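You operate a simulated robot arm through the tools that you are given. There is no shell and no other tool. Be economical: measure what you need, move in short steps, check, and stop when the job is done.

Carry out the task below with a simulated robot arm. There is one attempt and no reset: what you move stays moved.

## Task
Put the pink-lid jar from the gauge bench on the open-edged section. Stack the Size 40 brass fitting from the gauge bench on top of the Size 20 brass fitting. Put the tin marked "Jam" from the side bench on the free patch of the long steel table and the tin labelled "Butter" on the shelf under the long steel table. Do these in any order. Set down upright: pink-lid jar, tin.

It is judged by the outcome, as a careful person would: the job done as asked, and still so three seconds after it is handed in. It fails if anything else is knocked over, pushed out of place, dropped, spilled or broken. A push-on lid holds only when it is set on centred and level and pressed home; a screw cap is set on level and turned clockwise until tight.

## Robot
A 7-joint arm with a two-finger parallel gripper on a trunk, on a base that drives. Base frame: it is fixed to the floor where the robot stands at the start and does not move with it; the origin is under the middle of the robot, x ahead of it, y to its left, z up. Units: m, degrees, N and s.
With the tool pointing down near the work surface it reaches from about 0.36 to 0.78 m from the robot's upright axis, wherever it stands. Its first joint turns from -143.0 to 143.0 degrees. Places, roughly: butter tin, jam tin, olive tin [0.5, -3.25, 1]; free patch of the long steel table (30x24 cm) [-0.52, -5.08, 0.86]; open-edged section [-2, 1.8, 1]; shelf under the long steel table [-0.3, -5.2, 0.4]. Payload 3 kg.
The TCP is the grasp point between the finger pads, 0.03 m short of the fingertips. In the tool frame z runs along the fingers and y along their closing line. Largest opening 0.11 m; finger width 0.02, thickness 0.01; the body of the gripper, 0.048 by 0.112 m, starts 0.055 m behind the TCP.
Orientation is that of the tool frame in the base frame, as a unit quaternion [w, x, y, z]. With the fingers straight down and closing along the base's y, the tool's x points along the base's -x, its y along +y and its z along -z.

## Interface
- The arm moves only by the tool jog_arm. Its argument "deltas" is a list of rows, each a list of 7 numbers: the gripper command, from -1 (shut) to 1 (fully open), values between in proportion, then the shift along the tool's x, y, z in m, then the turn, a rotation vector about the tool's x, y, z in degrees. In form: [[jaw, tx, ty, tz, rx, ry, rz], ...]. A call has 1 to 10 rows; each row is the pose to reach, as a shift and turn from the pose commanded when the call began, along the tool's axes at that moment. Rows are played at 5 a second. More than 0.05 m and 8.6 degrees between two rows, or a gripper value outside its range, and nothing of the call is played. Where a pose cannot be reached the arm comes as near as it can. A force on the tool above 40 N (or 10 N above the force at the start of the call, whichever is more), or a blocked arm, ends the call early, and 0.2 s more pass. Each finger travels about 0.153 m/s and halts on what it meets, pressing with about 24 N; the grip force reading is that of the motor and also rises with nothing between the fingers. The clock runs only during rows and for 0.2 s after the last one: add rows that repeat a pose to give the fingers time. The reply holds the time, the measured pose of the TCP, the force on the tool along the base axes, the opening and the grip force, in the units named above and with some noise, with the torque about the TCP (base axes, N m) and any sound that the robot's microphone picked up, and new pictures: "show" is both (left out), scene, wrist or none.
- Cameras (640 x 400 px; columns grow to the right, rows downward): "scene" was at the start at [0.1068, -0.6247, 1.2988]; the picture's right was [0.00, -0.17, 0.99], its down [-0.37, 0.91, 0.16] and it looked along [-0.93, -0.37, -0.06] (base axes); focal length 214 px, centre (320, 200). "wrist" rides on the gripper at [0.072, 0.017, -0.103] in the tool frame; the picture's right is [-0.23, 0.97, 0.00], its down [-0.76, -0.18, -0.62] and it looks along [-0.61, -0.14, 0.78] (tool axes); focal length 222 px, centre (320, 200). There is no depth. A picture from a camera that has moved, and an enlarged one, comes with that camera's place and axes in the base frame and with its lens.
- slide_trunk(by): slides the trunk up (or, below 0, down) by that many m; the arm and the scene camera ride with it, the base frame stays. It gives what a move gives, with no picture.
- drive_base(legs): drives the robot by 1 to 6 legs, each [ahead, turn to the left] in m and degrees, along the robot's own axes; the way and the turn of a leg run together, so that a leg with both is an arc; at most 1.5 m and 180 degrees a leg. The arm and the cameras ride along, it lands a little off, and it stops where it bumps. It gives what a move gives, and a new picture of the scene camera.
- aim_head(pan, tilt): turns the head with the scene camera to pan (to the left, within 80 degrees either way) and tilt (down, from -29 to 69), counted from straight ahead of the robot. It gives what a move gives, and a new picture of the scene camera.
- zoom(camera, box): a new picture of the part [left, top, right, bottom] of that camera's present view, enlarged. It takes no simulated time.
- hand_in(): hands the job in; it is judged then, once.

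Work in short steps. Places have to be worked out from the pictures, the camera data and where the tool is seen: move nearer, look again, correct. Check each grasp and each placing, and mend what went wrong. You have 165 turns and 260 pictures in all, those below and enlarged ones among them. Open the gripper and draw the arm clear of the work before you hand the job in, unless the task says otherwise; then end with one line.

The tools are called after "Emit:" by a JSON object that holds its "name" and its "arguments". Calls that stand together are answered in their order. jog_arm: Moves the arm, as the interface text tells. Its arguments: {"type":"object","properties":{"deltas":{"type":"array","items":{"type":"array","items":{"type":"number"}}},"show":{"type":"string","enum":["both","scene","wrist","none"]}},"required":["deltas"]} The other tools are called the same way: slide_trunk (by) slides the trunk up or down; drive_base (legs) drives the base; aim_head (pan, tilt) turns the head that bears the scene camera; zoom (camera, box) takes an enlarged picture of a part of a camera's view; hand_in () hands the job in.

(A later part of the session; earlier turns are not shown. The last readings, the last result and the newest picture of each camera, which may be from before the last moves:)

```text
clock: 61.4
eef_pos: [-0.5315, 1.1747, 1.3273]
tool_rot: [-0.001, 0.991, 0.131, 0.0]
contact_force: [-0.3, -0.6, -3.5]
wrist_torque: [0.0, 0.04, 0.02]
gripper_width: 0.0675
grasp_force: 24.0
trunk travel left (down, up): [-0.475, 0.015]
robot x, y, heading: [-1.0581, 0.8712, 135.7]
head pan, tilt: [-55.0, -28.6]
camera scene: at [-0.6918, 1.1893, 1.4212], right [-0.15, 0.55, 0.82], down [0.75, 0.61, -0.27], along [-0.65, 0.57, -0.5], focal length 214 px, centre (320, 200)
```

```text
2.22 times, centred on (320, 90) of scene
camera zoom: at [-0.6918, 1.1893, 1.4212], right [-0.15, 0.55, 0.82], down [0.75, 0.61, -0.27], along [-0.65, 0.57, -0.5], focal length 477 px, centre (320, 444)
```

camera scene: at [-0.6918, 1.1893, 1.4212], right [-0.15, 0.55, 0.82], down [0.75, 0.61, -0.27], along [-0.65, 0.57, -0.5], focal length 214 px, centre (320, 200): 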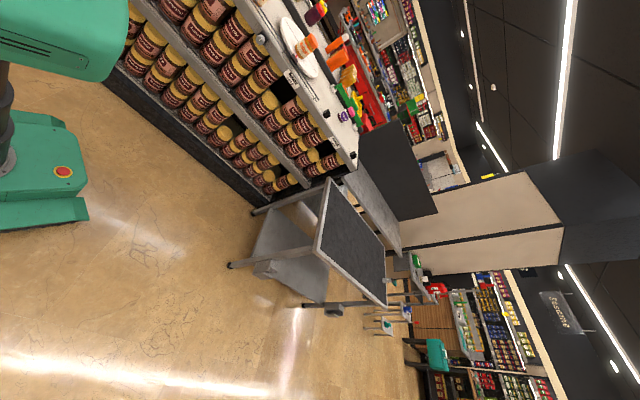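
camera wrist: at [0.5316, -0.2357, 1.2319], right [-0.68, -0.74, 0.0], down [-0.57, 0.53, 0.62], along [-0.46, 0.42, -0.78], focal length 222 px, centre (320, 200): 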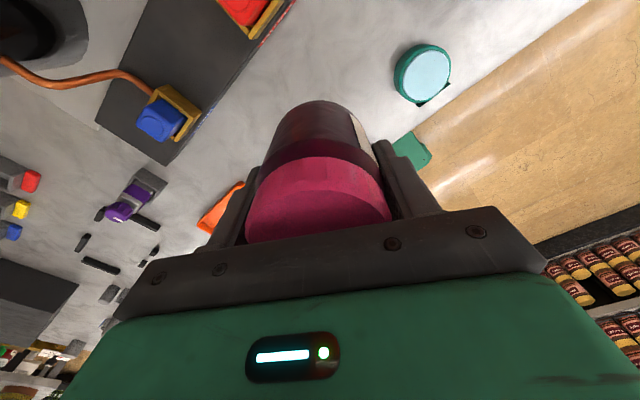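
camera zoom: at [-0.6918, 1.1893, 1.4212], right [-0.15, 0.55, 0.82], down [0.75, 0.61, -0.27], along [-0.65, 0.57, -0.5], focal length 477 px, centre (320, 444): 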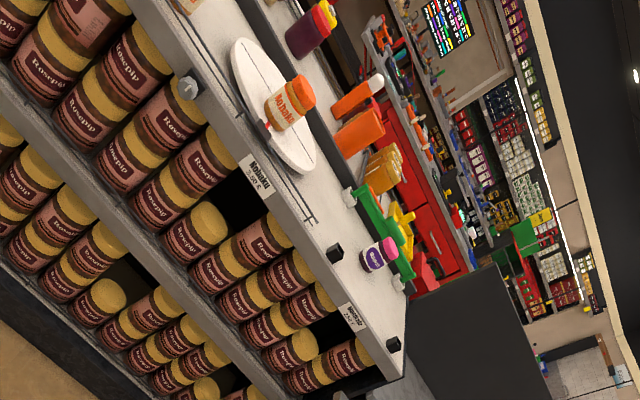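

Target section is near (-2,1.8) at the gondola end, beside a like jar. I drive nearer and turn so the arm is on the gondola side.

Emit:
{"name": "drive_base", "arguments": {"legs": [[0, -12], [0.55, 0], [0, 136]]}}

Emit:
{"name": "aim_head", "arguments": {"pan": 0, "tilt": -29}}

```text
clock: 71.2
eef_pos: [-1.915, 1.5718, 1.3289]
tool_rot: [0.0, 0.337, 0.941, 0.0]
contact_force: [0.3, 0.0, -3.1]
wrist_torque: [0.0, 0.0, 0.0]
gripper_width: 0.0675
grasp_force: 24.1
trunk travel left (down, up): [-0.475, 0.015]
robot x, y, heading: [-1.3466, 1.3192, -98.8]
head pan, tilt: [-55.0, -28.6]
camera scene: at [-1.8349, 1.4334, 1.4211], right [-0.36, -0.44, 0.82], down [-0.93, 0.25, -0.28], along [-0.09, -0.86, -0.5], focal length 214 px, centre (320, 200)
```

scene: 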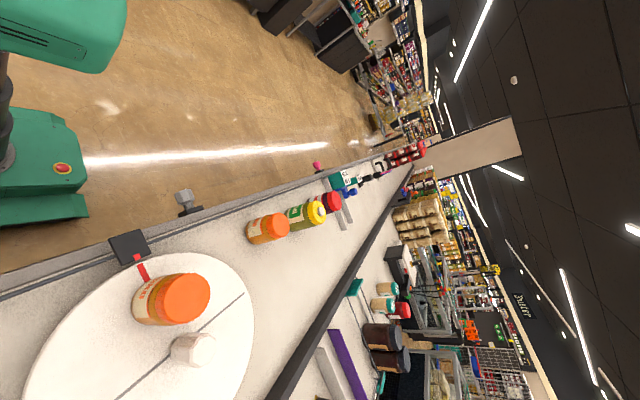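

```text
clock: 72.4
eef_pos: [-1.9144, 1.5701, 1.3275]
tool_rot: [0.0, 0.337, 0.942, 0.0]
contact_force: [0.2, -0.2, -3.4]
wrist_torque: [-0.01, -0.03, 0.0]
gripper_width: 0.0674
grasp_force: 23.8
trunk travel left (down, up): [-0.475, 0.015]
robot x, y, heading: [-1.3473, 1.3194, -98.7]
head pan, tilt: [0.0, -28.6]
camera scene: at [-1.8001, 1.4757, 1.3929], right [-0.63, -0.77, 0.0], down [-0.68, 0.56, -0.48], along [0.37, -0.3, -0.88], focal length 214 px, centre (320, 200)
```

scene: 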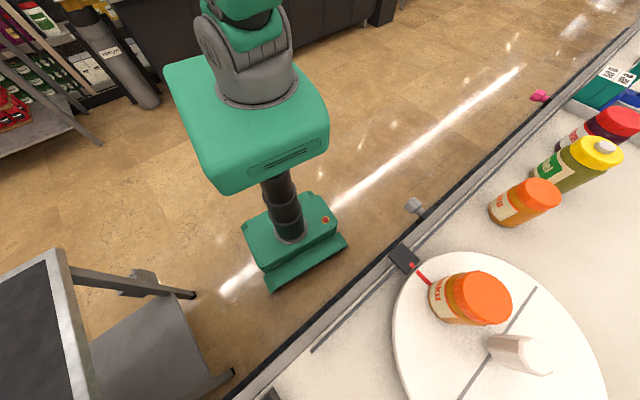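

Emit:
{"name": "aim_head", "arguments": {"pan": -20, "tilt": 5}}

Emit:
{"name": "aim_head", "arguments": {"pan": 15, "tilt": 50}}

```text
clock: 73.4
eef_pos: [-1.9146, 1.5698, 1.3291]
tool_rot: [0.001, 0.337, 0.941, 0.0]
contact_force: [-0.1, -0.1, -3.1]
wrist_torque: [-0.01, 0.02, -0.02]
gripper_width: 0.0674
grasp_force: 24.2
trunk travel left (down, up): [-0.475, 0.015]
robot x, y, heading: [-1.3452, 1.3192, -98.7]
head pan, tilt: [-20.0, 5.0]
camera scene: at [-1.8569, 1.4819, 1.3737], right [-0.6, -0.73, 0.34], down [-0.75, 0.65, 0.08], along [-0.28, -0.21, -0.94], focal length 214 px, centre (320, 200)
```

scene: 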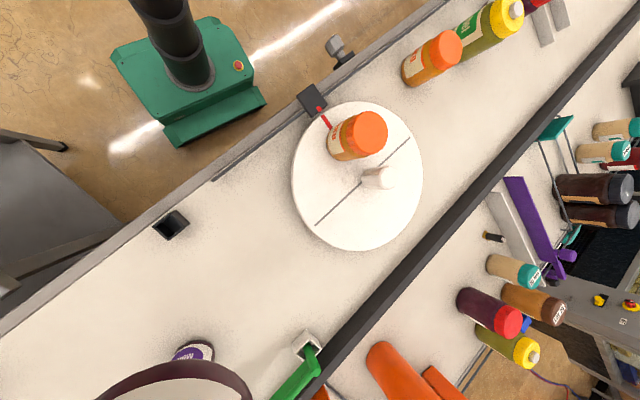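

```text
clock: 74.5
eef_pos: [-1.9156, 1.5712, 1.3283]
tool_rot: [0.001, 0.337, 0.941, 0.0]
contact_force: [0.4, 0.9, -2.2]
wrist_torque: [0.0, -0.01, -0.01]
gripper_width: 0.0675
grasp_force: 24.0
trunk travel left (down, up): [-0.475, 0.015]
robot x, y, heading: [-1.3456, 1.3151, -98.7]
head pan, tilt: [15.0, 50.0]
camera scene: at [-1.8784, 1.5659, 1.3855], right [-0.61, -0.75, -0.26], down [-0.62, 0.26, 0.74], along [-0.49, 0.61, -0.62], focal length 214 px, centre (320, 200)
```

scene: 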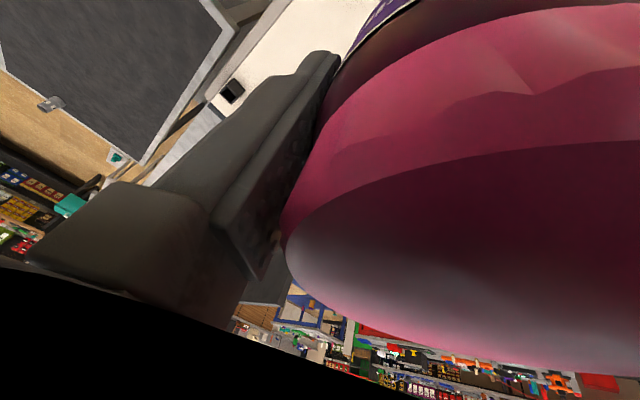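

Section boundary seems at y≈1.51 (rail ends), an existing jar ≈(-2.02,1.735), end ≈1.98. I aim for (-1.95,1.85), first backing the base 0.2 m.

Emit:
{"name": "drive_base", "arguments": {"legs": [[-0.2, 0]]}}

Emit:
{"name": "aim_head", "arguments": {"pan": 0, "tilt": 0}}

Emit:
{"name": "zoom", "arguments": {"camera": "wrist", "box": [0, 0, 640, 400]}}

```text
clock: 76.1
eef_pos: [-1.886, 1.7664, 1.328]
tool_rot: [0.0, 0.336, 0.942, 0.001]
contact_force: [-0.2, -0.6, -3.2]
wrist_torque: [0.01, 0.0, 0.0]
gripper_width: 0.0675
grasp_force: 24.3
trunk travel left (down, up): [-0.475, 0.015]
robot x, y, heading: [-1.3161, 1.5176, -98.5]
head pan, tilt: [15.0, 50.0]
camera scene: at [-1.8489, 1.7626, 1.3856], right [-0.61, -0.75, -0.26], down [-0.62, 0.25, 0.74], along [-0.49, 0.61, -0.62], focal length 214 px, centre (320, 200)
```

scene: 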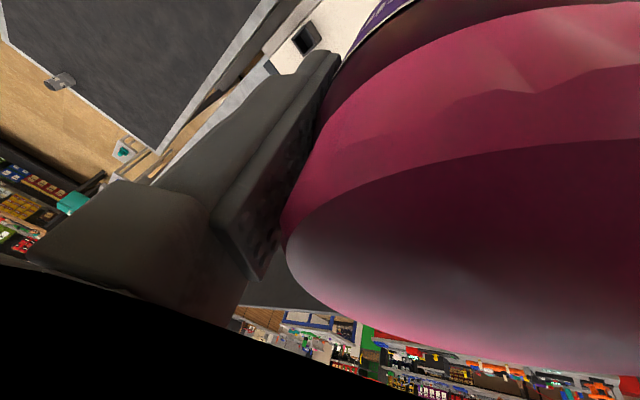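

```text
clock: 77.3
eef_pos: [-1.8865, 1.7667, 1.3292]
tool_rot: [0.0, 0.336, 0.942, -0.001]
contact_force: [-0.9, -1.1, -2.6]
wrist_torque: [0.0, 0.02, 0.0]
gripper_width: 0.0676
grasp_force: 23.9
trunk travel left (down, up): [-0.475, 0.015]
robot x, y, heading: [-1.3177, 1.5169, -98.6]
head pan, tilt: [0.0, 0.0]
camera scene: at [-1.8014, 1.6976, 1.3705], right [-0.63, -0.77, 0.0], down [-0.77, 0.63, 0.0], along [0.0, 0.0, -1.0], focal length 214 px, centre (320, 200)
```

scene: 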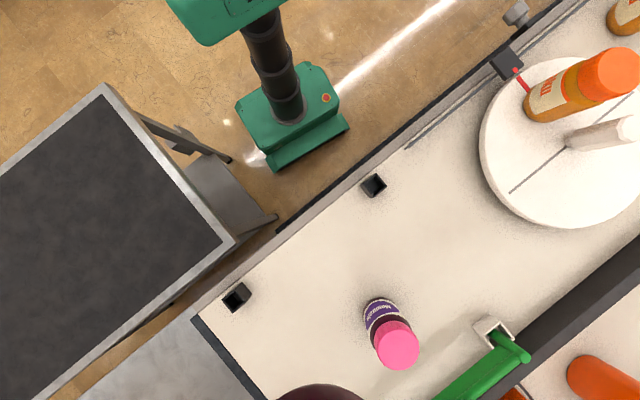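

```text
1.00 times, centred on (320, 200) of wrist (not enlarged: the box is as wide or as high as the picture)
camera zoom: at [-1.9319, 1.8266, 1.4331], right [0.79, 0.61, 0.0], down [0.48, -0.62, 0.62], along [0.38, -0.49, -0.78], focal length 222 px, centre (320, 200)
```

zoom: 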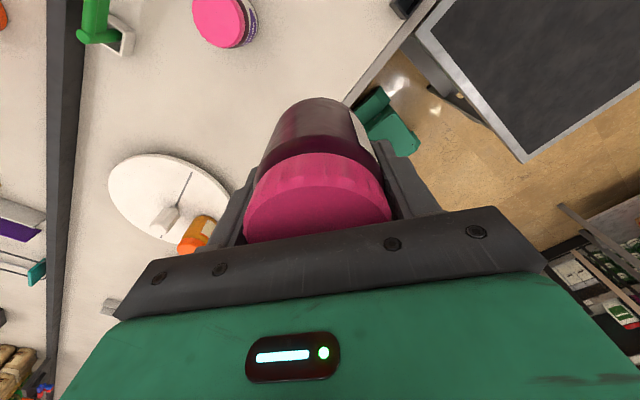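

Surface z≈0.967; existing jar at (-2.04,1.747). Moving over (-1.94,1.86) and down to ~3 cm above.

Emit:
{"name": "jog_arm", "arguments": {"deltas": [[-1, 0.033, 0.013, 0, 0, 0, 0], [-1, 0.067, 0.026, 0, 0, 0, 0], [-1, 0.1005, 0.0383, 0.01, 0, 0, 0], [-1, 0.1005, 0.0383, 0.06, 0, 0, 0], [-1, 0.1005, 0.0383, 0.11, 0, 0, 0], [-1, 0.1005, 0.0383, 0.16, 0, 0, 0], [-1, 0.1005, 0.0383, 0.21, 0, 0, 0], [-1, 0.1005, 0.0383, 0.25, 0, 0, 0], [-1, 0.1005, 0.0383, 0.28, 0, 0, 0], [-1, 0.1005, 0.0383, 0.28, 0, 0, 0]]}}

```text
clock: 79.5
eef_pos: [-1.9392, 1.8607, 1.0488]
tool_rot: [0.0, 0.337, 0.942, 0.0]
contact_force: [-1.0, -0.1, -2.8]
wrist_torque: [-0.02, 0.0, 0.01]
gripper_width: 0.0676
grasp_force: 24.1
out of reach, approached as far as the arm can: row 2, 3, 4
trunk travel left (down, up): [-0.475, 0.015]
robot x, y, heading: [-1.3151, 1.518, -98.4]
head pan, tilt: [0.0, 0.0]
camera scene: at [-1.8549, 1.7927, 1.0913], right [-0.63, -0.77, 0.0], down [-0.77, 0.63, 0.0], along [0.0, 0.0, -1.0], focal length 214 px, centre (320, 200)
camera wrist: at [-1.9854, 1.9218, 1.1541], right [0.79, 0.61, 0.0], down [0.48, -0.62, 0.62], along [0.38, -0.49, -0.78], focal length 222 px, centre (320, 200)
```

scene: 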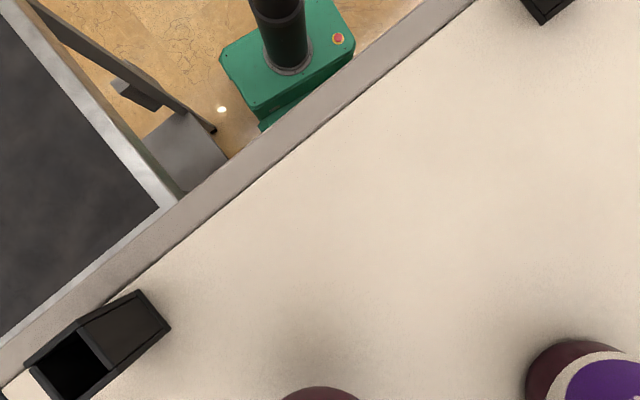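
wrist: 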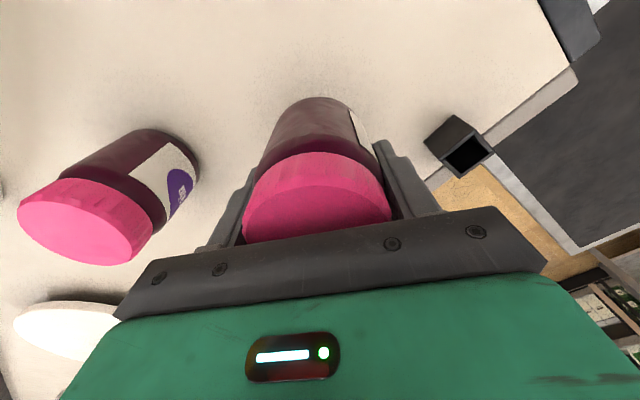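

Clear on both sides. Lower gently to ~1 mm above estimate.

Emit:
{"name": "jog_arm", "arguments": {"deltas": [[-1, 0, 0, 0.015, 0, 0, 0], [-1, 0, 0, 0.027, 0, 0, 0], [-1, 0, 0, 0.03, 0, 0, 0], [-1, 0, 0, 0.03, 0, 0, 0]], "show": "wrist"}}

```text
clock: 80.5
eef_pos: [-1.9397, 1.8604, 1.02]
tool_rot: [0.0, 0.337, 0.942, 0.0]
contact_force: [-1.0, 0.7, -2.8]
wrist_torque: [-0.03, -0.02, -0.03]
gripper_width: 0.0675
grasp_force: 24.0
trunk travel left (down, up): [-0.475, 0.015]
robot x, y, heading: [-1.316, 1.5151, -98.7]
head pan, tilt: [0.0, 0.0]
camera wrist: at [-1.9857, 1.9205, 1.1238], right [0.79, 0.61, 0.0], down [0.48, -0.62, 0.62], along [0.38, -0.49, -0.78], focal length 222 px, centre (320, 200)
```

wrist: 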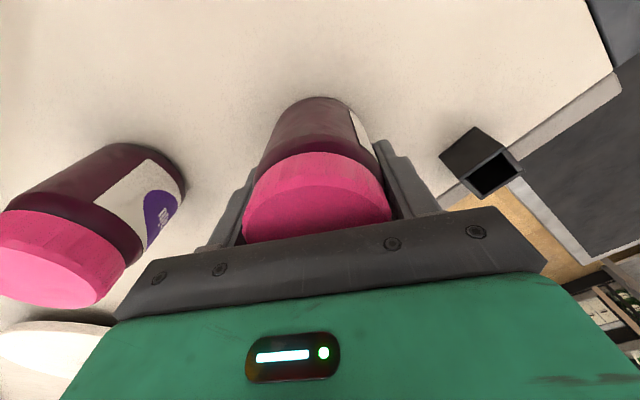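

Emit:
{"name": "jog_arm", "arguments": {"deltas": [[-1, 0, 0, 0.004, 0, 0, 0], [-1, 0, 0, 0.008, 0, 0, 0], [-1, 0, 0, 0.008, 0, 0, 0]], "show": "none"}}

```text
clock: 81.3
eef_pos: [-1.939, 1.8605, 1.0137]
tool_rot: [0.0, 0.338, 0.941, 0.0]
contact_force: [-3.1, 4.0, 18.3]
wrist_torque: [0.35, -0.14, -0.03]
gripper_width: 0.0677
grasp_force: 23.8
trunk travel left (down, up): [-0.475, 0.015]
robot x, y, heading: [-1.3151, 1.513, -98.6]
head pan, tilt: [0.0, 0.0]
```

Contact. Ease up 1.5 mm, open a bit, then rise.

Emit:
{"name": "jog_arm", "arguments": {"deltas": [[-1, 0, 0, -0.0015, 0, 0, 0], [0.4, 0, 0, -0.0015, 0, 0, 0], [0.6, 0, 0, -0.0015, 0, 0, 0], [0.6, 0, 0, -0.0015, 0, 0, 0], [0.6, 0, 0, -0.04, 0, 0, 0], [0.6, 0, 0, -0.08, 0, 0, 0], [0.6, 0, 0, -0.12, 0, 0, 0], [0.6, 0, 0, -0.16, 0, 0, 0]], "show": "wrist"}}

```text
clock: 83.1
eef_pos: [-1.9373, 1.8595, 1.1728]
tool_rot: [0.0, 0.336, 0.942, 0.0]
contact_force: [-0.1, 0.3, -0.3]
wrist_torque: [-0.02, -0.01, 0.0]
gripper_width: 0.088
grasp_force: 0.1
trunk travel left (down, up): [-0.475, 0.015]
robot x, y, heading: [-1.3171, 1.5183, -98.5]
head pan, tilt: [0.0, 0.0]
camera wrist: at [-1.9847, 1.92, 1.2773], right [0.79, 0.61, 0.0], down [0.48, -0.62, 0.62], along [0.38, -0.49, -0.78], focal length 222 px, centre (320, 200)
```

wrist: 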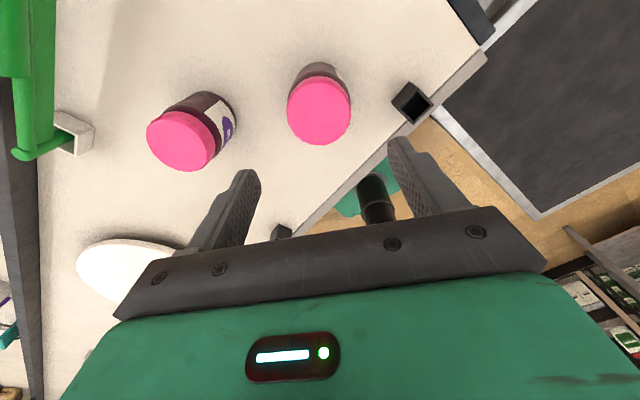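

Jar stands upright. Raise and retract the arm, then drive down the aisle toward the side bench.

Emit:
{"name": "jog_arm", "arguments": {"deltas": [[0.6, 0, 0, -0.045, 0, 0, 0], [0.6, 0, 0, -0.09, 0, 0, 0], [1, -0.03, 0, -0.125, 0, 0, 0], [1, -0.07, 0, -0.15, 0, 0, 0], [1, -0.115, 0, -0.15, 0, 0, 0], [1, -0.16, 0, -0.15, 0, 0, 0], [1, -0.205, 0, -0.15, 0, 0, 0], [1, -0.25, 0, -0.15, 0, 0, 0]], "show": "none"}}

Emit:
{"name": "drive_base", "arguments": {"legs": [[0, 24], [1.4, 0], [1.4, 0]]}}

Emit:
{"name": "aim_head", "arguments": {"pan": 80, "tilt": -29}}

```text
clock: 84.9
eef_pos: [-1.7453, 1.7019, 1.3195]
tool_rot: [-0.001, 0.337, 0.942, 0.0]
contact_force: [-1.0, 0.9, -0.1]
wrist_torque: [-0.02, -0.04, 0.06]
gripper_width: 0.1101
grasp_force: 0.1
out of reach, approached as far as the arm can: row 2
trunk travel left (down, up): [-0.475, 0.015]
robot x, y, heading: [-1.3163, 1.515, -98.5]
head pan, tilt: [0.0, 0.0]
```

```text
clock: 99.7
eef_pos: [-1.0569, -1.1948, 1.3188]
tool_rot: [0.0, 0.136, 0.991, 0.0]
contact_force: [0.2, -0.9, -0.5]
wrist_torque: [0.01, -0.01, -0.03]
gripper_width: 0.1098
grasp_force: 0.0
trunk travel left (down, up): [-0.475, 0.015]
robot x, y, heading: [-0.5843, -1.1959, -74.8]
head pan, tilt: [0.0, 0.0]
camera scene: at [-0.9517, -1.2232, 1.3608], right [-0.27, -0.96, 0.0], down [-0.96, 0.27, 0.0], along [0.0, 0.0, -1.0], focal length 214 px, centre (320, 200)
```

scene: 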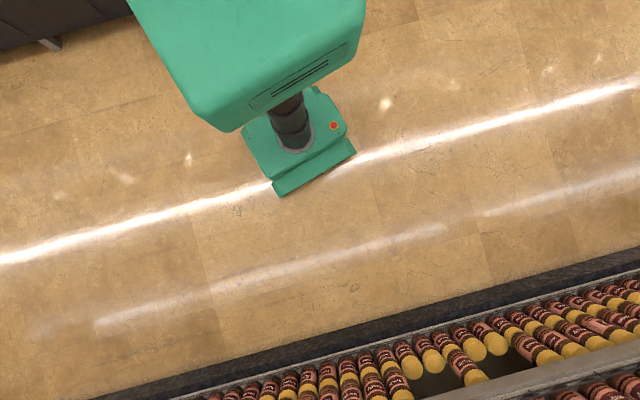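

```text
clock: 101.3
eef_pos: [-1.0565, -1.1938, 1.3198]
tool_rot: [0.0, 0.136, 0.991, 0.0]
contact_force: [0.6, 0.3, -0.3]
wrist_torque: [0.0, 0.01, 0.0]
gripper_width: 0.1102
grasp_force: 0.1
trunk travel left (down, up): [-0.475, 0.015]
robot x, y, heading: [-0.5853, -1.197, -74.8]
head pan, tilt: [80.0, -28.6]
camera scene: at [-0.8954, -1.1705, 1.4396], right [-0.05, -0.17, -0.98], down [-0.72, 0.69, -0.08], along [0.69, 0.7, -0.15], focal length 214 px, centre (320, 200)
```

scene: 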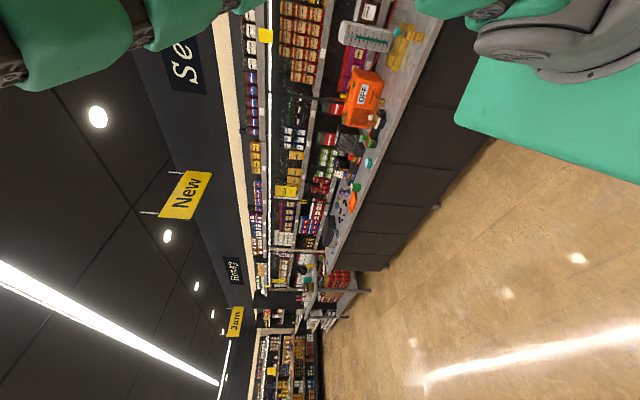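

Emit:
{"name": "aim_head", "arguments": {"pan": -70, "tilt": -29}}

```text
clock: 103.6
eef_pos: [-1.0573, -1.1937, 1.3203]
tool_rot: [0.0, 0.136, 0.991, -0.001]
contact_force: [-1.3, 0.1, 0.0]
wrist_torque: [0.02, 0.06, -0.01]
gripper_width: 0.11
grasp_force: 0.0
trunk travel left (down, up): [-0.475, 0.015]
robot x, y, heading: [-0.5884, -1.1986, -74.7]
head pan, tilt: [-70.0, -28.6]
camera scene: at [-0.9301, -1.2946, 1.4283], right [-0.09, -0.33, 0.94], down [-0.97, -0.2, -0.16], along [0.24, -0.92, -0.3], focal length 214 px, centre (320, 200)
```

scene: 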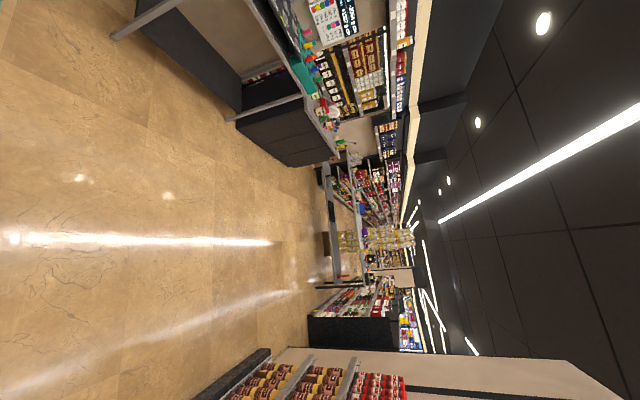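

Emit:
{"name": "zoom", "arguments": {"camera": "scene", "box": [220, 60, 440, 200]}}

Emit:
{"name": "zoom", "arguments": {"camera": "scene", "box": [290, 160, 430, 320]}}

```text
2.86 times, centred on (330, 130) of scene
camera zoom: at [-0.9301, -1.2946, 1.4283], right [-0.09, -0.33, 0.94], down [-0.97, -0.2, -0.16], along [0.24, -0.92, -0.3], focal length 613 px, centre (291, 400)
```

zoom: 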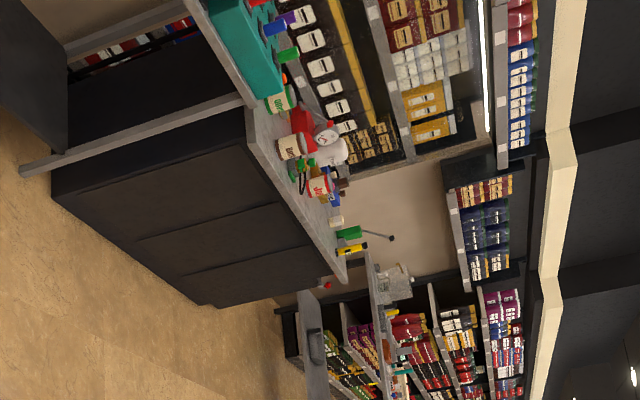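

```text
2.50 times, centred on (360, 240) of scene
camera zoom: at [-0.9301, -1.2946, 1.4283], right [-0.09, -0.33, 0.94], down [-0.97, -0.2, -0.16], along [0.24, -0.92, -0.3], focal length 536 px, centre (220, 100)
```

zoom: 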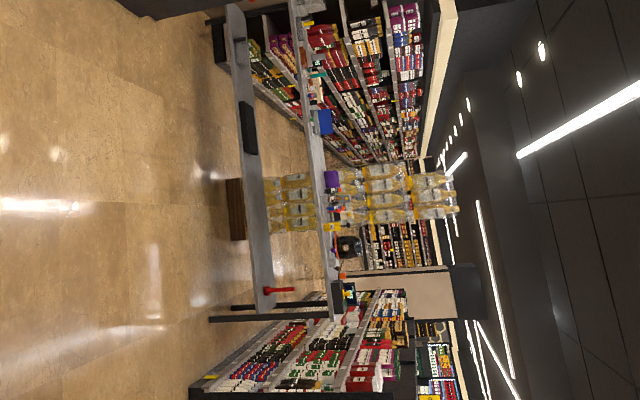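

Side bench front ≈ x 0.45 with tins near y -3.25; the long steel table stands beyond. I drive beside the tins with the arm toward them.

Emit:
{"name": "drive_base", "arguments": {"legs": [[1.1, 0], [1.1, 0], [0, 165]]}}

Emit:
{"name": "aim_head", "arguments": {"pan": 0, "tilt": 20}}

```text
clock: 121.5
eef_pos: [0.4261, -3.4461, 1.3197]
tool_rot: [0.001, 0.964, -0.266, 0.0]
contact_force: [-0.2, -0.3, 0.1]
wrist_torque: [-0.02, 0.02, 0.01]
gripper_width: 0.11
grasp_force: 0.0
trunk travel left (down, up): [-0.475, 0.015]
robot x, y, heading: [-0.0473, -3.3275, 89.7]
head pan, tilt: [-70.0, -28.6]
camera scene: at [0.3288, -3.3157, 1.4284], right [0.18, 0.29, 0.94], down [0.98, -0.06, -0.16], along [0.01, 0.95, -0.3], focal length 214 px, centre (320, 200)
```

scene: 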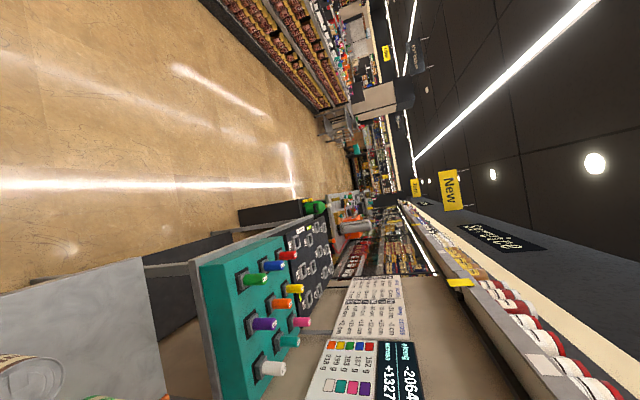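

```text
clock: 122.9
eef_pos: [0.4261, -3.4475, 1.321]
tool_rot: [-0.001, 0.964, -0.267, 0.0]
contact_force: [-0.1, 0.3, -0.2]
wrist_torque: [0.01, 0.04, -0.01]
gripper_width: 0.1103
grasp_force: 0.0
trunk travel left (down, up): [-0.475, 0.015]
robot x, y, heading: [-0.0469, -3.3216, 89.8]
head pan, tilt: [0.0, 20.0]
camera scene: at [0.3585, -3.4068, 1.3587], right [0.51, 0.86, 0.0], down [0.81, -0.48, 0.34], along [0.29, -0.17, -0.94], focal length 214 px, centre (320, 200)
```

scene: 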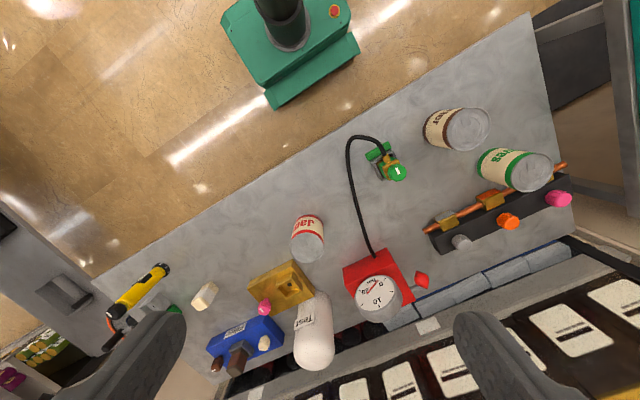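

Emit:
{"name": "zoom", "arguments": {"camera": "scene", "box": [410, 90, 570, 190]}}

Emit:
{"name": "zoom", "arguments": {"camera": "scene", "box": [240, 190, 370, 290]}}

Emit:
{"name": "zoom", "arguments": {"camera": "wrist", "box": [0, 0, 640, 400]}}

```text
4.00 times, centred on (490, 140) of scene
camera zoom: at [0.3585, -3.4068, 1.3587], right [0.51, 0.86, 0.0], down [0.81, -0.48, 0.34], along [0.29, -0.17, -0.94], focal length 858 px, centre (-360, 440)
```

zoom: 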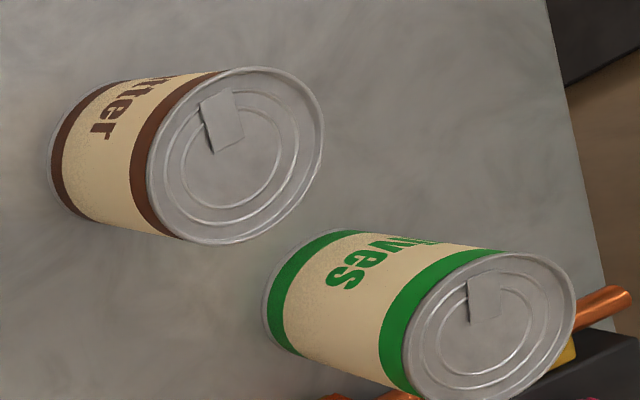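

```text
4.00 times, centred on (305, 240) of scene
camera zoom: at [0.3585, -3.4068, 1.3587], right [0.51, 0.86, 0.0], down [0.81, -0.48, 0.34], along [0.29, -0.17, -0.94], focal length 858 px, centre (380, 40)
```

zoom: 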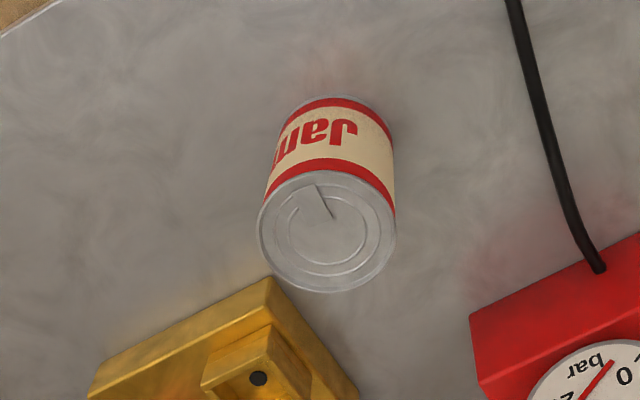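

```text
1.00 times, centred on (320, 200) of wrist (not enlarged: the box is as wide or as high as the picture)
camera zoom: at [0.4786, -3.4981, 1.4245], right [-0.69, -0.72, 0.0], down [-0.56, 0.54, 0.62], along [-0.45, 0.43, -0.78], focal length 222 px, centre (320, 200)
```

zoom: 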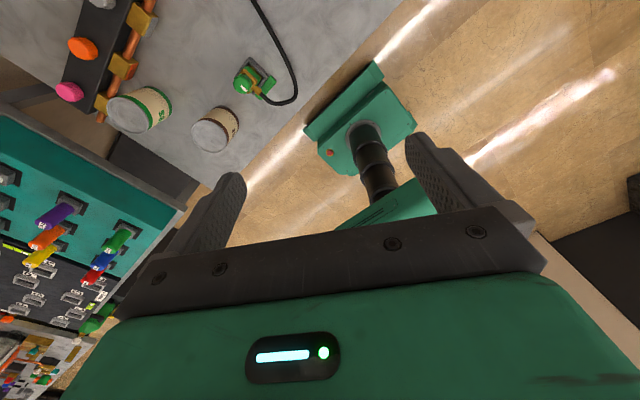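

Jam tin top ≈(0.568,-3.565), Butter ≈(0.504,-3.178), tops ≈0.945. First Jam: lower trunk, move above it.

Emit:
{"name": "slide_trunk", "arguments": {"by": -0.2}}

Emit:
{"name": "jog_arm", "arguments": {"deltas": [[1, 0.045, 0.007, 0, 0, 0, 0], [1, 0.09, 0.014, 0, 0, 0, 0], [1, 0.135, 0.021, 0, 0, 0, 0], [1, 0.182, 0.0276, 0, 0, 0, 0], [1, 0.182, 0.0276, 0.04, 0, 0, 0], [1, 0.182, 0.0276, 0.08, 0, 0, 0], [1, 0.182, 0.0276, 0.08, 0, 0, 0]]}}

```text
clock: 125.1
eef_pos: [0.4263, -3.4473, 1.1199]
tool_rot: [-0.001, 0.964, -0.266, 0.001]
contact_force: [-0.1, -0.3, 0.5]
wrist_torque: [0.01, -0.02, -0.03]
gripper_width: 0.1097
grasp_force: 0.1
trunk travel left (down, up): [-0.275, 0.215]
robot x, y, heading: [-0.0484, -3.3262, 90.0]
head pan, tilt: [0.0, 20.0]
```

```text
clock: 126.7
eef_pos: [0.569, -3.5629, 1.04]
tool_rot: [0.0, 0.964, -0.265, 0.001]
contact_force: [0.7, 0.4, -0.7]
wrist_torque: [0.0, -0.01, 0.01]
gripper_width: 0.1101
grasp_force: 0.2
trunk travel left (down, up): [-0.275, 0.215]
robot x, y, heading: [-0.0508, -3.3234, 90.2]
head pan, tilt: [0.0, 20.0]
camera scene: at [0.501, -3.5226, 1.0783], right [0.51, 0.86, 0.0], down [0.81, -0.48, 0.34], along [0.29, -0.18, -0.94], focal length 214 px, centre (320, 200)
camera wrist: at [0.6213, -3.6137, 1.1442], right [-0.69, -0.72, 0.0], down [-0.56, 0.54, 0.62], along [-0.45, 0.43, -0.78], focal length 222 px, centre (320, 200)
```

scene: 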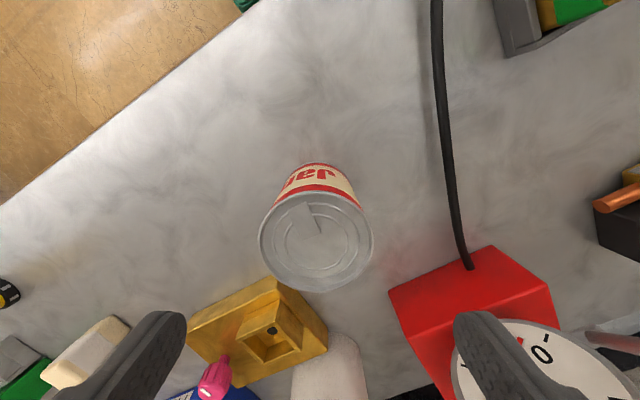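
wrist: 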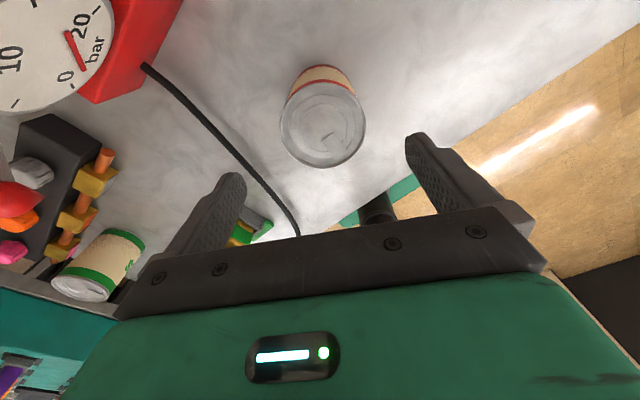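

Centred within a few mm; correct and descend, close.

Emit:
{"name": "jog_arm", "arguments": {"deltas": [[1, 0, 0.004, 0.04, 0, 0, 0], [1, 0, 0.004, 0.08, 0, 0, 0], [1, 0, 0.004, 0.11, 0, 0, 0], [1, 0, 0.004, 0.132, 0, 0, 0], [1, 0, 0.004, 0.132, 0, 0, 0], [-1, 0, 0.004, 0.132, 0, 0, 0], [-1, 0, 0.004, 0.132, 0, 0, 0], [-1, 0, 0.004, 0.132, 0, 0, 0]], "show": "wrist"}}

```text
clock: 128.5
eef_pos: [0.5671, -3.5687, 0.9083]
tool_rot: [0.0, 0.964, -0.267, 0.001]
contact_force: [1.3, 0.5, -0.9]
wrist_torque: [-0.06, -0.19, 0.03]
gripper_width: 0.0743
grasp_force: 24.1
trunk travel left (down, up): [-0.275, 0.215]
robot x, y, heading: [-0.0427, -3.325, 90.1]
head pan, tilt: [0.0, 20.0]
camera wrist: at [0.6184, -3.6189, 1.0117], right [-0.69, -0.72, 0.0], down [-0.56, 0.54, 0.62], along [-0.45, 0.43, -0.78], focal length 222 px, centre (320, 200)
```

wrist: 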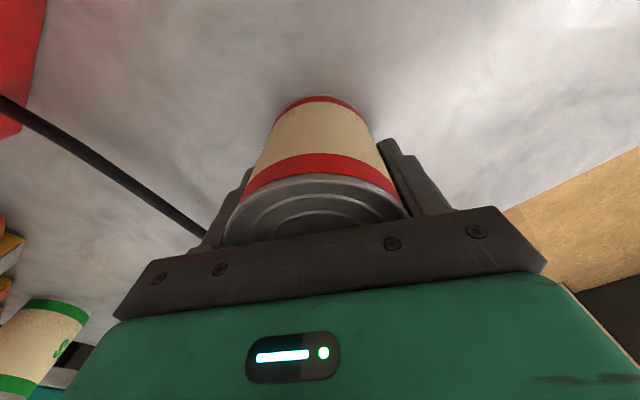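

Grasped (74.3 mm). Lift, check, retract.

Emit:
{"name": "jog_arm", "arguments": {"deltas": [[-1, 0, 0, -0.04, 0, 0, 0], [-1, 0, 0, -0.09, 0, 0, 0], [-1, 0, 0, -0.14, 0, 0, 0], [-1, 0, 0, -0.19, 0, 0, 0], [-1, -0.04, 0, -0.2, 0, 0, 0], [-1, -0.08, 0, -0.2, 0, 0, 0], [-1, -0.12, 0, -0.2, 0, 0, 0], [-1, -0.16, 0, -0.2, 0, 0, 0], [-1, -0.2, 0, -0.2, 0, 0, 0]], "show": "wrist"}}

```text
clock: 130.5
eef_pos: [0.3955, -3.4659, 1.1077]
tool_rot: [0.0, 0.964, -0.265, -0.001]
contact_force: [1.6, 0.1, -5.5]
wrist_torque: [0.03, 0.07, -0.01]
gripper_width: 0.0746
grasp_force: 23.4
trunk travel left (down, up): [-0.275, 0.215]
robot x, y, heading: [-0.0446, -3.3269, 89.8]
head pan, tilt: [0.0, 20.0]
camera wrist: at [0.4489, -3.5172, 1.2119], right [-0.69, -0.72, 0.0], down [-0.56, 0.54, 0.62], along [-0.45, 0.43, -0.78], focal length 222 px, centre (320, 200)
```

wrist: 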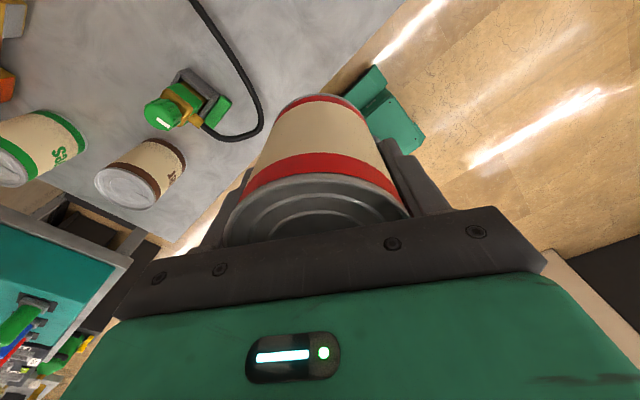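

Emit:
{"name": "drive_base", "arguments": {"legs": [[0, 165], [0.9, 0]]}}

Emit:
{"name": "aim_head", "arguments": {"pan": -60, "tilt": -29}}

```text
clock: 142.1
eef_pos: [-0.6547, -3.9399, 1.1086]
tool_rot: [0.001, 0.376, 0.927, 0.0]
contact_force: [0.5, -0.4, -3.4]
wrist_torque: [-0.01, -0.02, -0.02]
gripper_width: 0.0745
grasp_force: 23.8
trunk travel left (down, up): [-0.275, 0.215]
robot x, y, heading: [-0.2582, -4.1799, -103.6]
head pan, tilt: [0.0, 20.0]
camera scene: at [-0.6008, -3.9939, 1.1467], right [-0.7, -0.72, 0.0], down [-0.67, 0.65, 0.34], along [-0.24, 0.24, -0.94], focal length 214 px, centre (320, 200)
```

scene: 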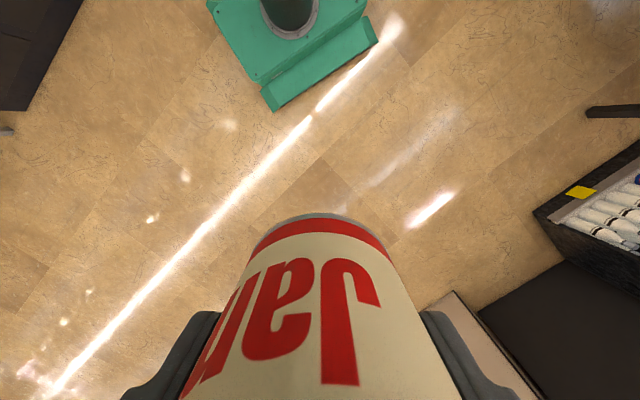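

```text
clock: 143.4
eef_pos: [-0.6557, -3.9407, 1.1094]
tool_rot: [0.0, 0.377, 0.926, 0.001]
contact_force: [0.1, -0.2, -4.3]
wrist_torque: [-0.01, -0.01, -0.02]
gripper_width: 0.0745
grasp_force: 23.9
trunk travel left (down, up): [-0.275, 0.215]
robot x, y, heading: [-0.261, -4.1817, -103.4]
head pan, tilt: [-60.0, -28.6]
camera scene: at [-0.5894, -4.0859, 1.2068], right [-0.35, -0.36, 0.87], down [-0.92, 0.31, -0.24], along [-0.19, -0.88, -0.44], focal length 214 px, centre (320, 200)
```

scene: 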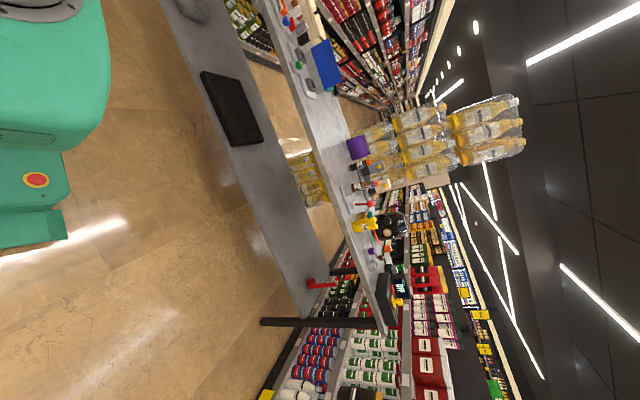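

Emit:
{"name": "zoom", "arguments": {"camera": "scene", "box": [230, 60, 430, 200]}}

Emit:
{"name": "zoom", "arguments": {"camera": "scene", "box": [230, 190, 430, 340]}}

```text
2.86 times, centred on (330, 130) of scene
camera zoom: at [-0.5894, -4.0859, 1.2068], right [-0.35, -0.36, 0.87], down [-0.92, 0.31, -0.24], along [-0.19, -0.88, -0.44], focal length 613 px, centre (291, 400)
```

zoom: 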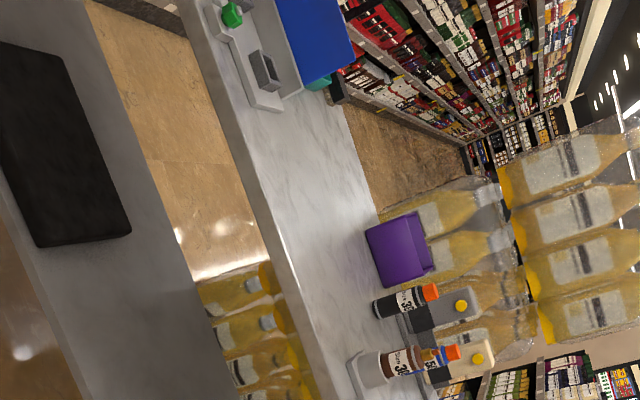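

```text
2.67 times, centred on (330, 265) of scene
camera zoom: at [-0.5894, -4.0859, 1.2068], right [-0.35, -0.36, 0.87], down [-0.92, 0.31, -0.24], along [-0.19, -0.88, -0.44], focal length 572 px, centre (293, 27)
```

zoom: 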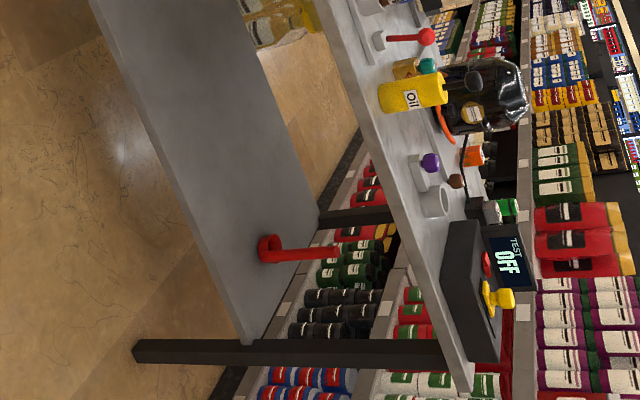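

Free patch confirmed around (-0.5,-5.08), front edge y≈-4.9; lower shelf spans y -4.93…-5.40 with free area near x≈-0.65. I drive up and swing the arm over the table.

Emit:
{"name": "drive_base", "arguments": {"legs": [[0.28, 0], [0, 115]]}}

Emit:
{"name": "aim_head", "arguments": {"pan": 25, "tilt": 0}}

Emit:
{"name": "zoom", "arguments": {"camera": "wrist", "box": [0, 0, 640, 400]}}

```text
clock: 150.2
eef_pos: [-0.3942, -4.9066, 1.1092]
tool_rot: [-0.001, -0.559, 0.829, 0.0]
contact_force: [0.2, 0.1, -3.8]
wrist_torque: [0.01, 0.01, -0.03]
gripper_width: 0.0745
grasp_force: 23.7
trunk travel left (down, up): [-0.275, 0.215]
robot x, y, heading: [-0.3259, -4.4341, 8.9]
head pan, tilt: [-60.0, -28.6]
camera scene: at [-0.2856, -4.7898, 1.2069], right [0.46, -0.19, 0.87], down [0.06, -0.97, -0.24], along [0.88, 0.16, -0.44], focal length 214 px, centre (320, 200)
```

scene: 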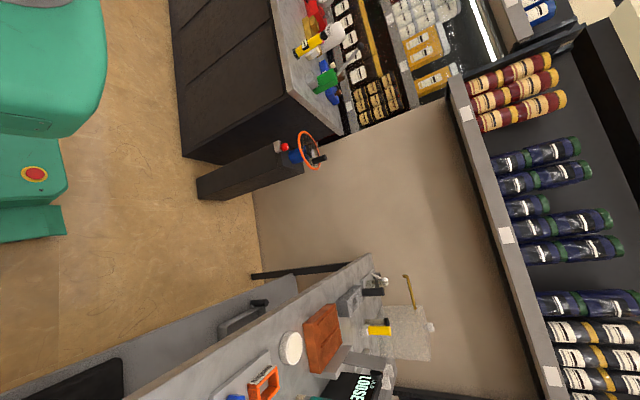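

```text
clock: 151.8
eef_pos: [-0.395, -4.9083, 1.1096]
tool_rot: [0.0, -0.559, 0.829, 0.0]
contact_force: [0.7, -0.4, -3.6]
wrist_torque: [-0.02, 0.0, 0.04]
gripper_width: 0.0743
grasp_force: 24.0
trunk travel left (down, up): [-0.275, 0.215]
robot x, y, heading: [-0.3248, -4.437, 8.7]
head pan, tilt: [25.0, 0.0]
camera scene: at [-0.3897, -4.791, 1.1592], right [0.84, -0.34, -0.42], down [-0.37, -0.93, 0.0], along [-0.39, 0.16, -0.91], focal length 214 px, centre (320, 200)
```

scene: 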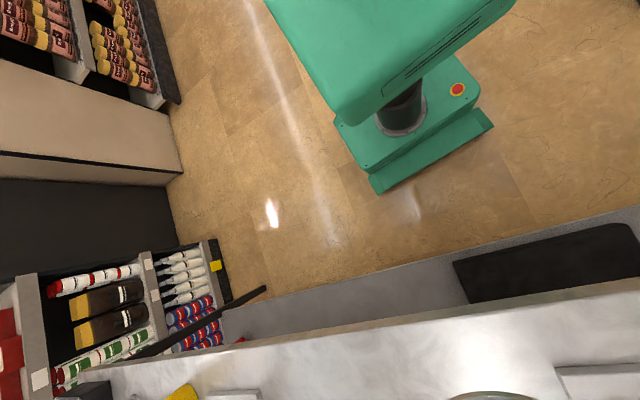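

```text
1.00 times, centred on (320, 200) of wrist (not enlarged: the box is as wide or as high as the picture)
camera zoom: at [-0.4386, -4.9679, 1.2134], right [-0.82, 0.58, 0.0], down [0.45, 0.64, 0.62], along [0.36, 0.51, -0.78], focal length 222 px, centre (320, 200)
```

zoom: 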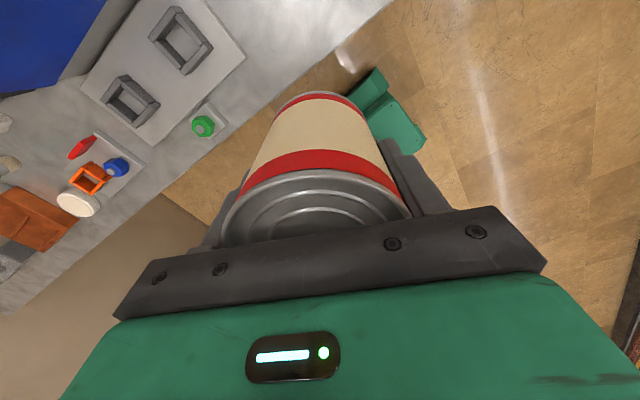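

Path over the patch is clear; move Jam to (-0.52,-5.07) and lower to ~5 cm above.

Emit:
{"name": "jog_arm", "arguments": {"deltas": [[-1, 0.04, 0.011, 0, 0, 0, 0], [-1, 0.08, 0.022, 0, 0, 0, 0], [-1, 0.12, 0.033, 0, 0, 0, 0], [-1, 0.16, 0.044, 0, 0, 0, 0], [-1, 0.197, 0.055, 0, 0, 0, 0], [-1, 0.197, 0.055, 0.05, 0, 0, 0], [-1, 0.197, 0.055, 0.1, 0, 0, 0], [-1, 0.197, 0.055, 0.15, 0, 0, 0], [-1, 0.197, 0.055, 0.15, 0, 0, 0]]}}

```text
clock: 153.8
eef_pos: [-0.5009, -5.0039, 0.9743]
tool_rot: [0.001, -0.559, 0.829, 0.0]
contact_force: [0.9, -0.6, -4.4]
wrist_torque: [0.01, 0.06, -0.02]
gripper_width: 0.0741
grasp_force: 24.0
out of reach, approached as far as the arm can: row 3, 4, 5, 6, 7, 8, 9
trunk travel left (down, up): [-0.275, 0.215]
robot x, y, heading: [-0.324, -4.436, 9.0]
head pan, tilt: [25.0, 0.0]
camera scene: at [-0.495, -4.8869, 1.0249], right [0.84, -0.34, -0.42], down [-0.37, -0.93, 0.0], along [-0.39, 0.16, -0.91], focal length 214 px, centre (320, 200)
camera wrist: at [-0.5437, -5.0637, 1.0793], right [-0.82, 0.58, 0.0], down [0.45, 0.64, 0.62], along [0.36, 0.51, -0.78], focal length 222 px, centre (320, 200)
```

scene: 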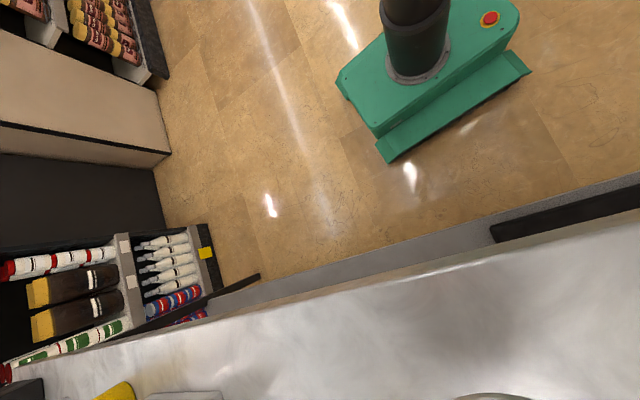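
wrist: 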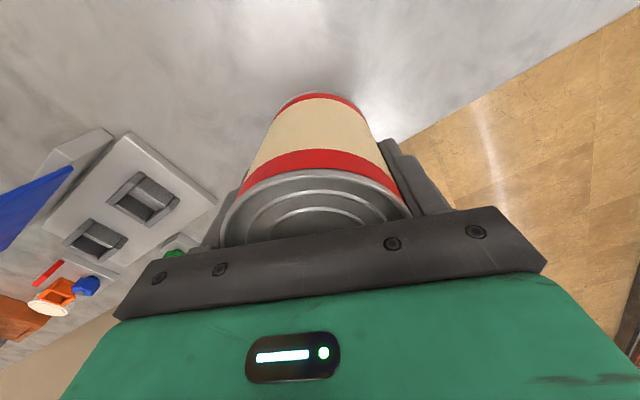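

Out-of-reach probably from the wrist limit; I add a small yaw while moving 5.5 cm further in.

Emit:
{"name": "jog_arm", "arguments": {"deltas": [[-1, 0.0, 0, 0, 0, 0, 6], [-1, 0.02, -0.005, 0, 0, 0, 12], [-1, 0.04, -0.009, 0, 0, 0, 15], [-1, 0.06, -0.0127, 0, 0, 0, 15], [-1, 0.06, -0.0127, 0, 0, 0, 15]], "show": "wrist"}}

```text
clock: 155.0
eef_pos: [-0.5118, -5.0631, 0.9784]
tool_rot: [0.0, -0.446, 0.895, 0.0]
contact_force: [-0.3, 0.4, -4.5]
wrist_torque: [0.01, -0.03, 0.05]
gripper_width: 0.0742
grasp_force: 23.6
trunk travel left (down, up): [-0.275, 0.215]
robot x, y, heading: [-0.3236, -4.4367, 8.7]
head pan, tilt: [25.0, 0.0]
camera wrist: at [-0.5703, -5.1102, 1.0818], right [-0.64, 0.77, 0.0], down [0.6, 0.5, 0.62], along [0.48, 0.4, -0.78], focal length 222 px, centre (320, 200)
```

wrist: 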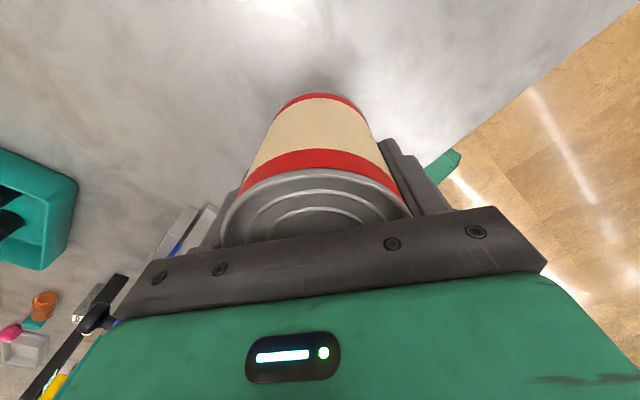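

That worked. Lower to ~1 cm above, then gently to contact.

Emit:
{"name": "jog_arm", "arguments": {"deltas": [[-1, 0, 0, 0.03, 0, 0, 0], [-1, 0, 0, 0.055, 0, 0, 0], [-1, 0, 0, 0.061, 0, 0, 0], [-1, 0, 0, 0.065, 0, 0, 0], [-1, 0, 0, 0.069, 0, 0, 0], [-1, 0, 0, 0.069, 0, 0, 0]], "show": "wrist"}}

```text
clock: 156.4
eef_pos: [-0.511, -5.0645, 0.91]
tool_rot: [-0.001, -0.447, 0.895, -0.001]
contact_force: [-3.4, -3.4, 34.7]
wrist_torque: [0.32, -0.13, -0.04]
gripper_width: 0.0742
grasp_force: 23.3
trunk travel left (down, up): [-0.275, 0.215]
robot x, y, heading: [-0.3253, -4.4316, 8.6]
head pan, tilt: [25.0, 0.0]
camera wrist: at [-0.5694, -5.1108, 1.0142], right [-0.64, 0.77, 0.0], down [0.6, 0.5, 0.62], along [0.48, 0.4, -0.78], focal length 222 px, centre (320, 200)
```

wrist: 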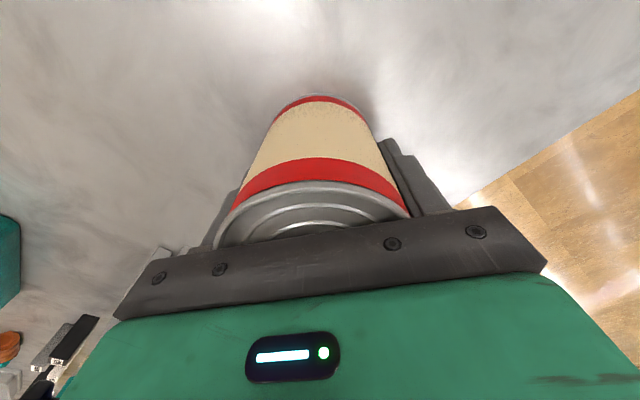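

Contact made; ease up, open and rise.

Emit:
{"name": "jog_arm", "arguments": {"deltas": [[-1, 0, 0, -0.002, 0, 0, 0], [0.5, 0, 0, -0.002, 0, 0, 0], [0.8, 0, 0, -0.002, 0, 0, 0], [0.8, 0, 0, -0.002, 0, 0, 0], [0.8, 0, 0, -0.04, 0, 0, 0], [0.8, 0, 0, -0.085, 0, 0, 0], [0.8, 0, 0, -0.13, 0, 0, 0], [0.8, 0, 0, -0.17, 0, 0, 0]]}}

```text
clock: 158.2
eef_pos: [-0.5126, -5.0657, 1.0785]
tool_rot: [0.001, -0.446, 0.895, 0.0]
contact_force: [0.0, 0.8, -0.4]
wrist_torque: [0.02, 0.01, 0.02]
gripper_width: 0.0993
grasp_force: 0.1
trunk travel left (down, up): [-0.275, 0.215]
robot x, y, heading: [-0.3263, -4.4331, 8.5]
head pan, tilt: [25.0, 0.0]
camera scene: at [-0.4775, -4.954, 1.1278], right [0.72, -0.54, -0.42], down [-0.6, -0.8, 0.0], along [-0.34, 0.26, -0.91], focal length 214 px, centre (320, 200)
camera wrist: at [-0.5706, -5.1122, 1.1818], right [-0.64, 0.77, 0.0], down [0.6, 0.5, 0.62], along [0.48, 0.4, -0.78], focal length 222 px, centre (320, 200)
```

scene: 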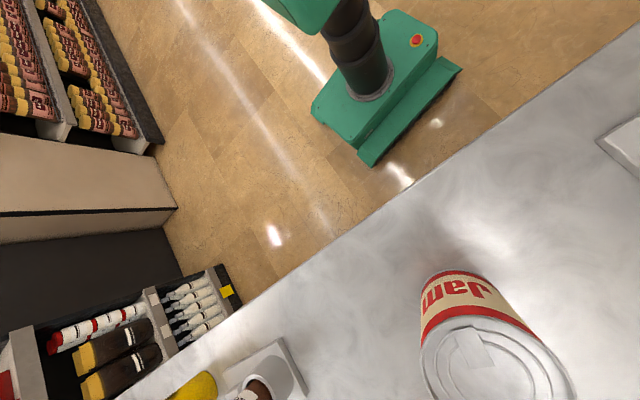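
wrist: 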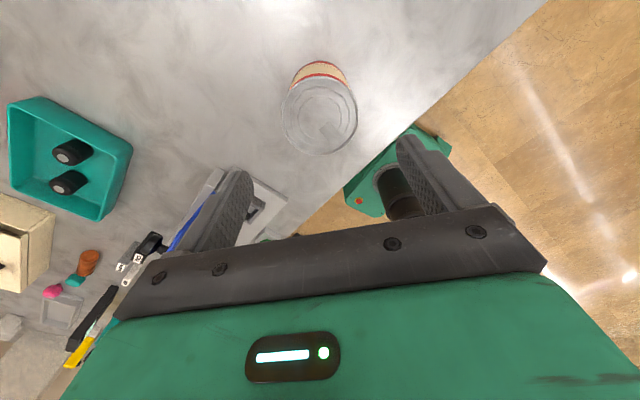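

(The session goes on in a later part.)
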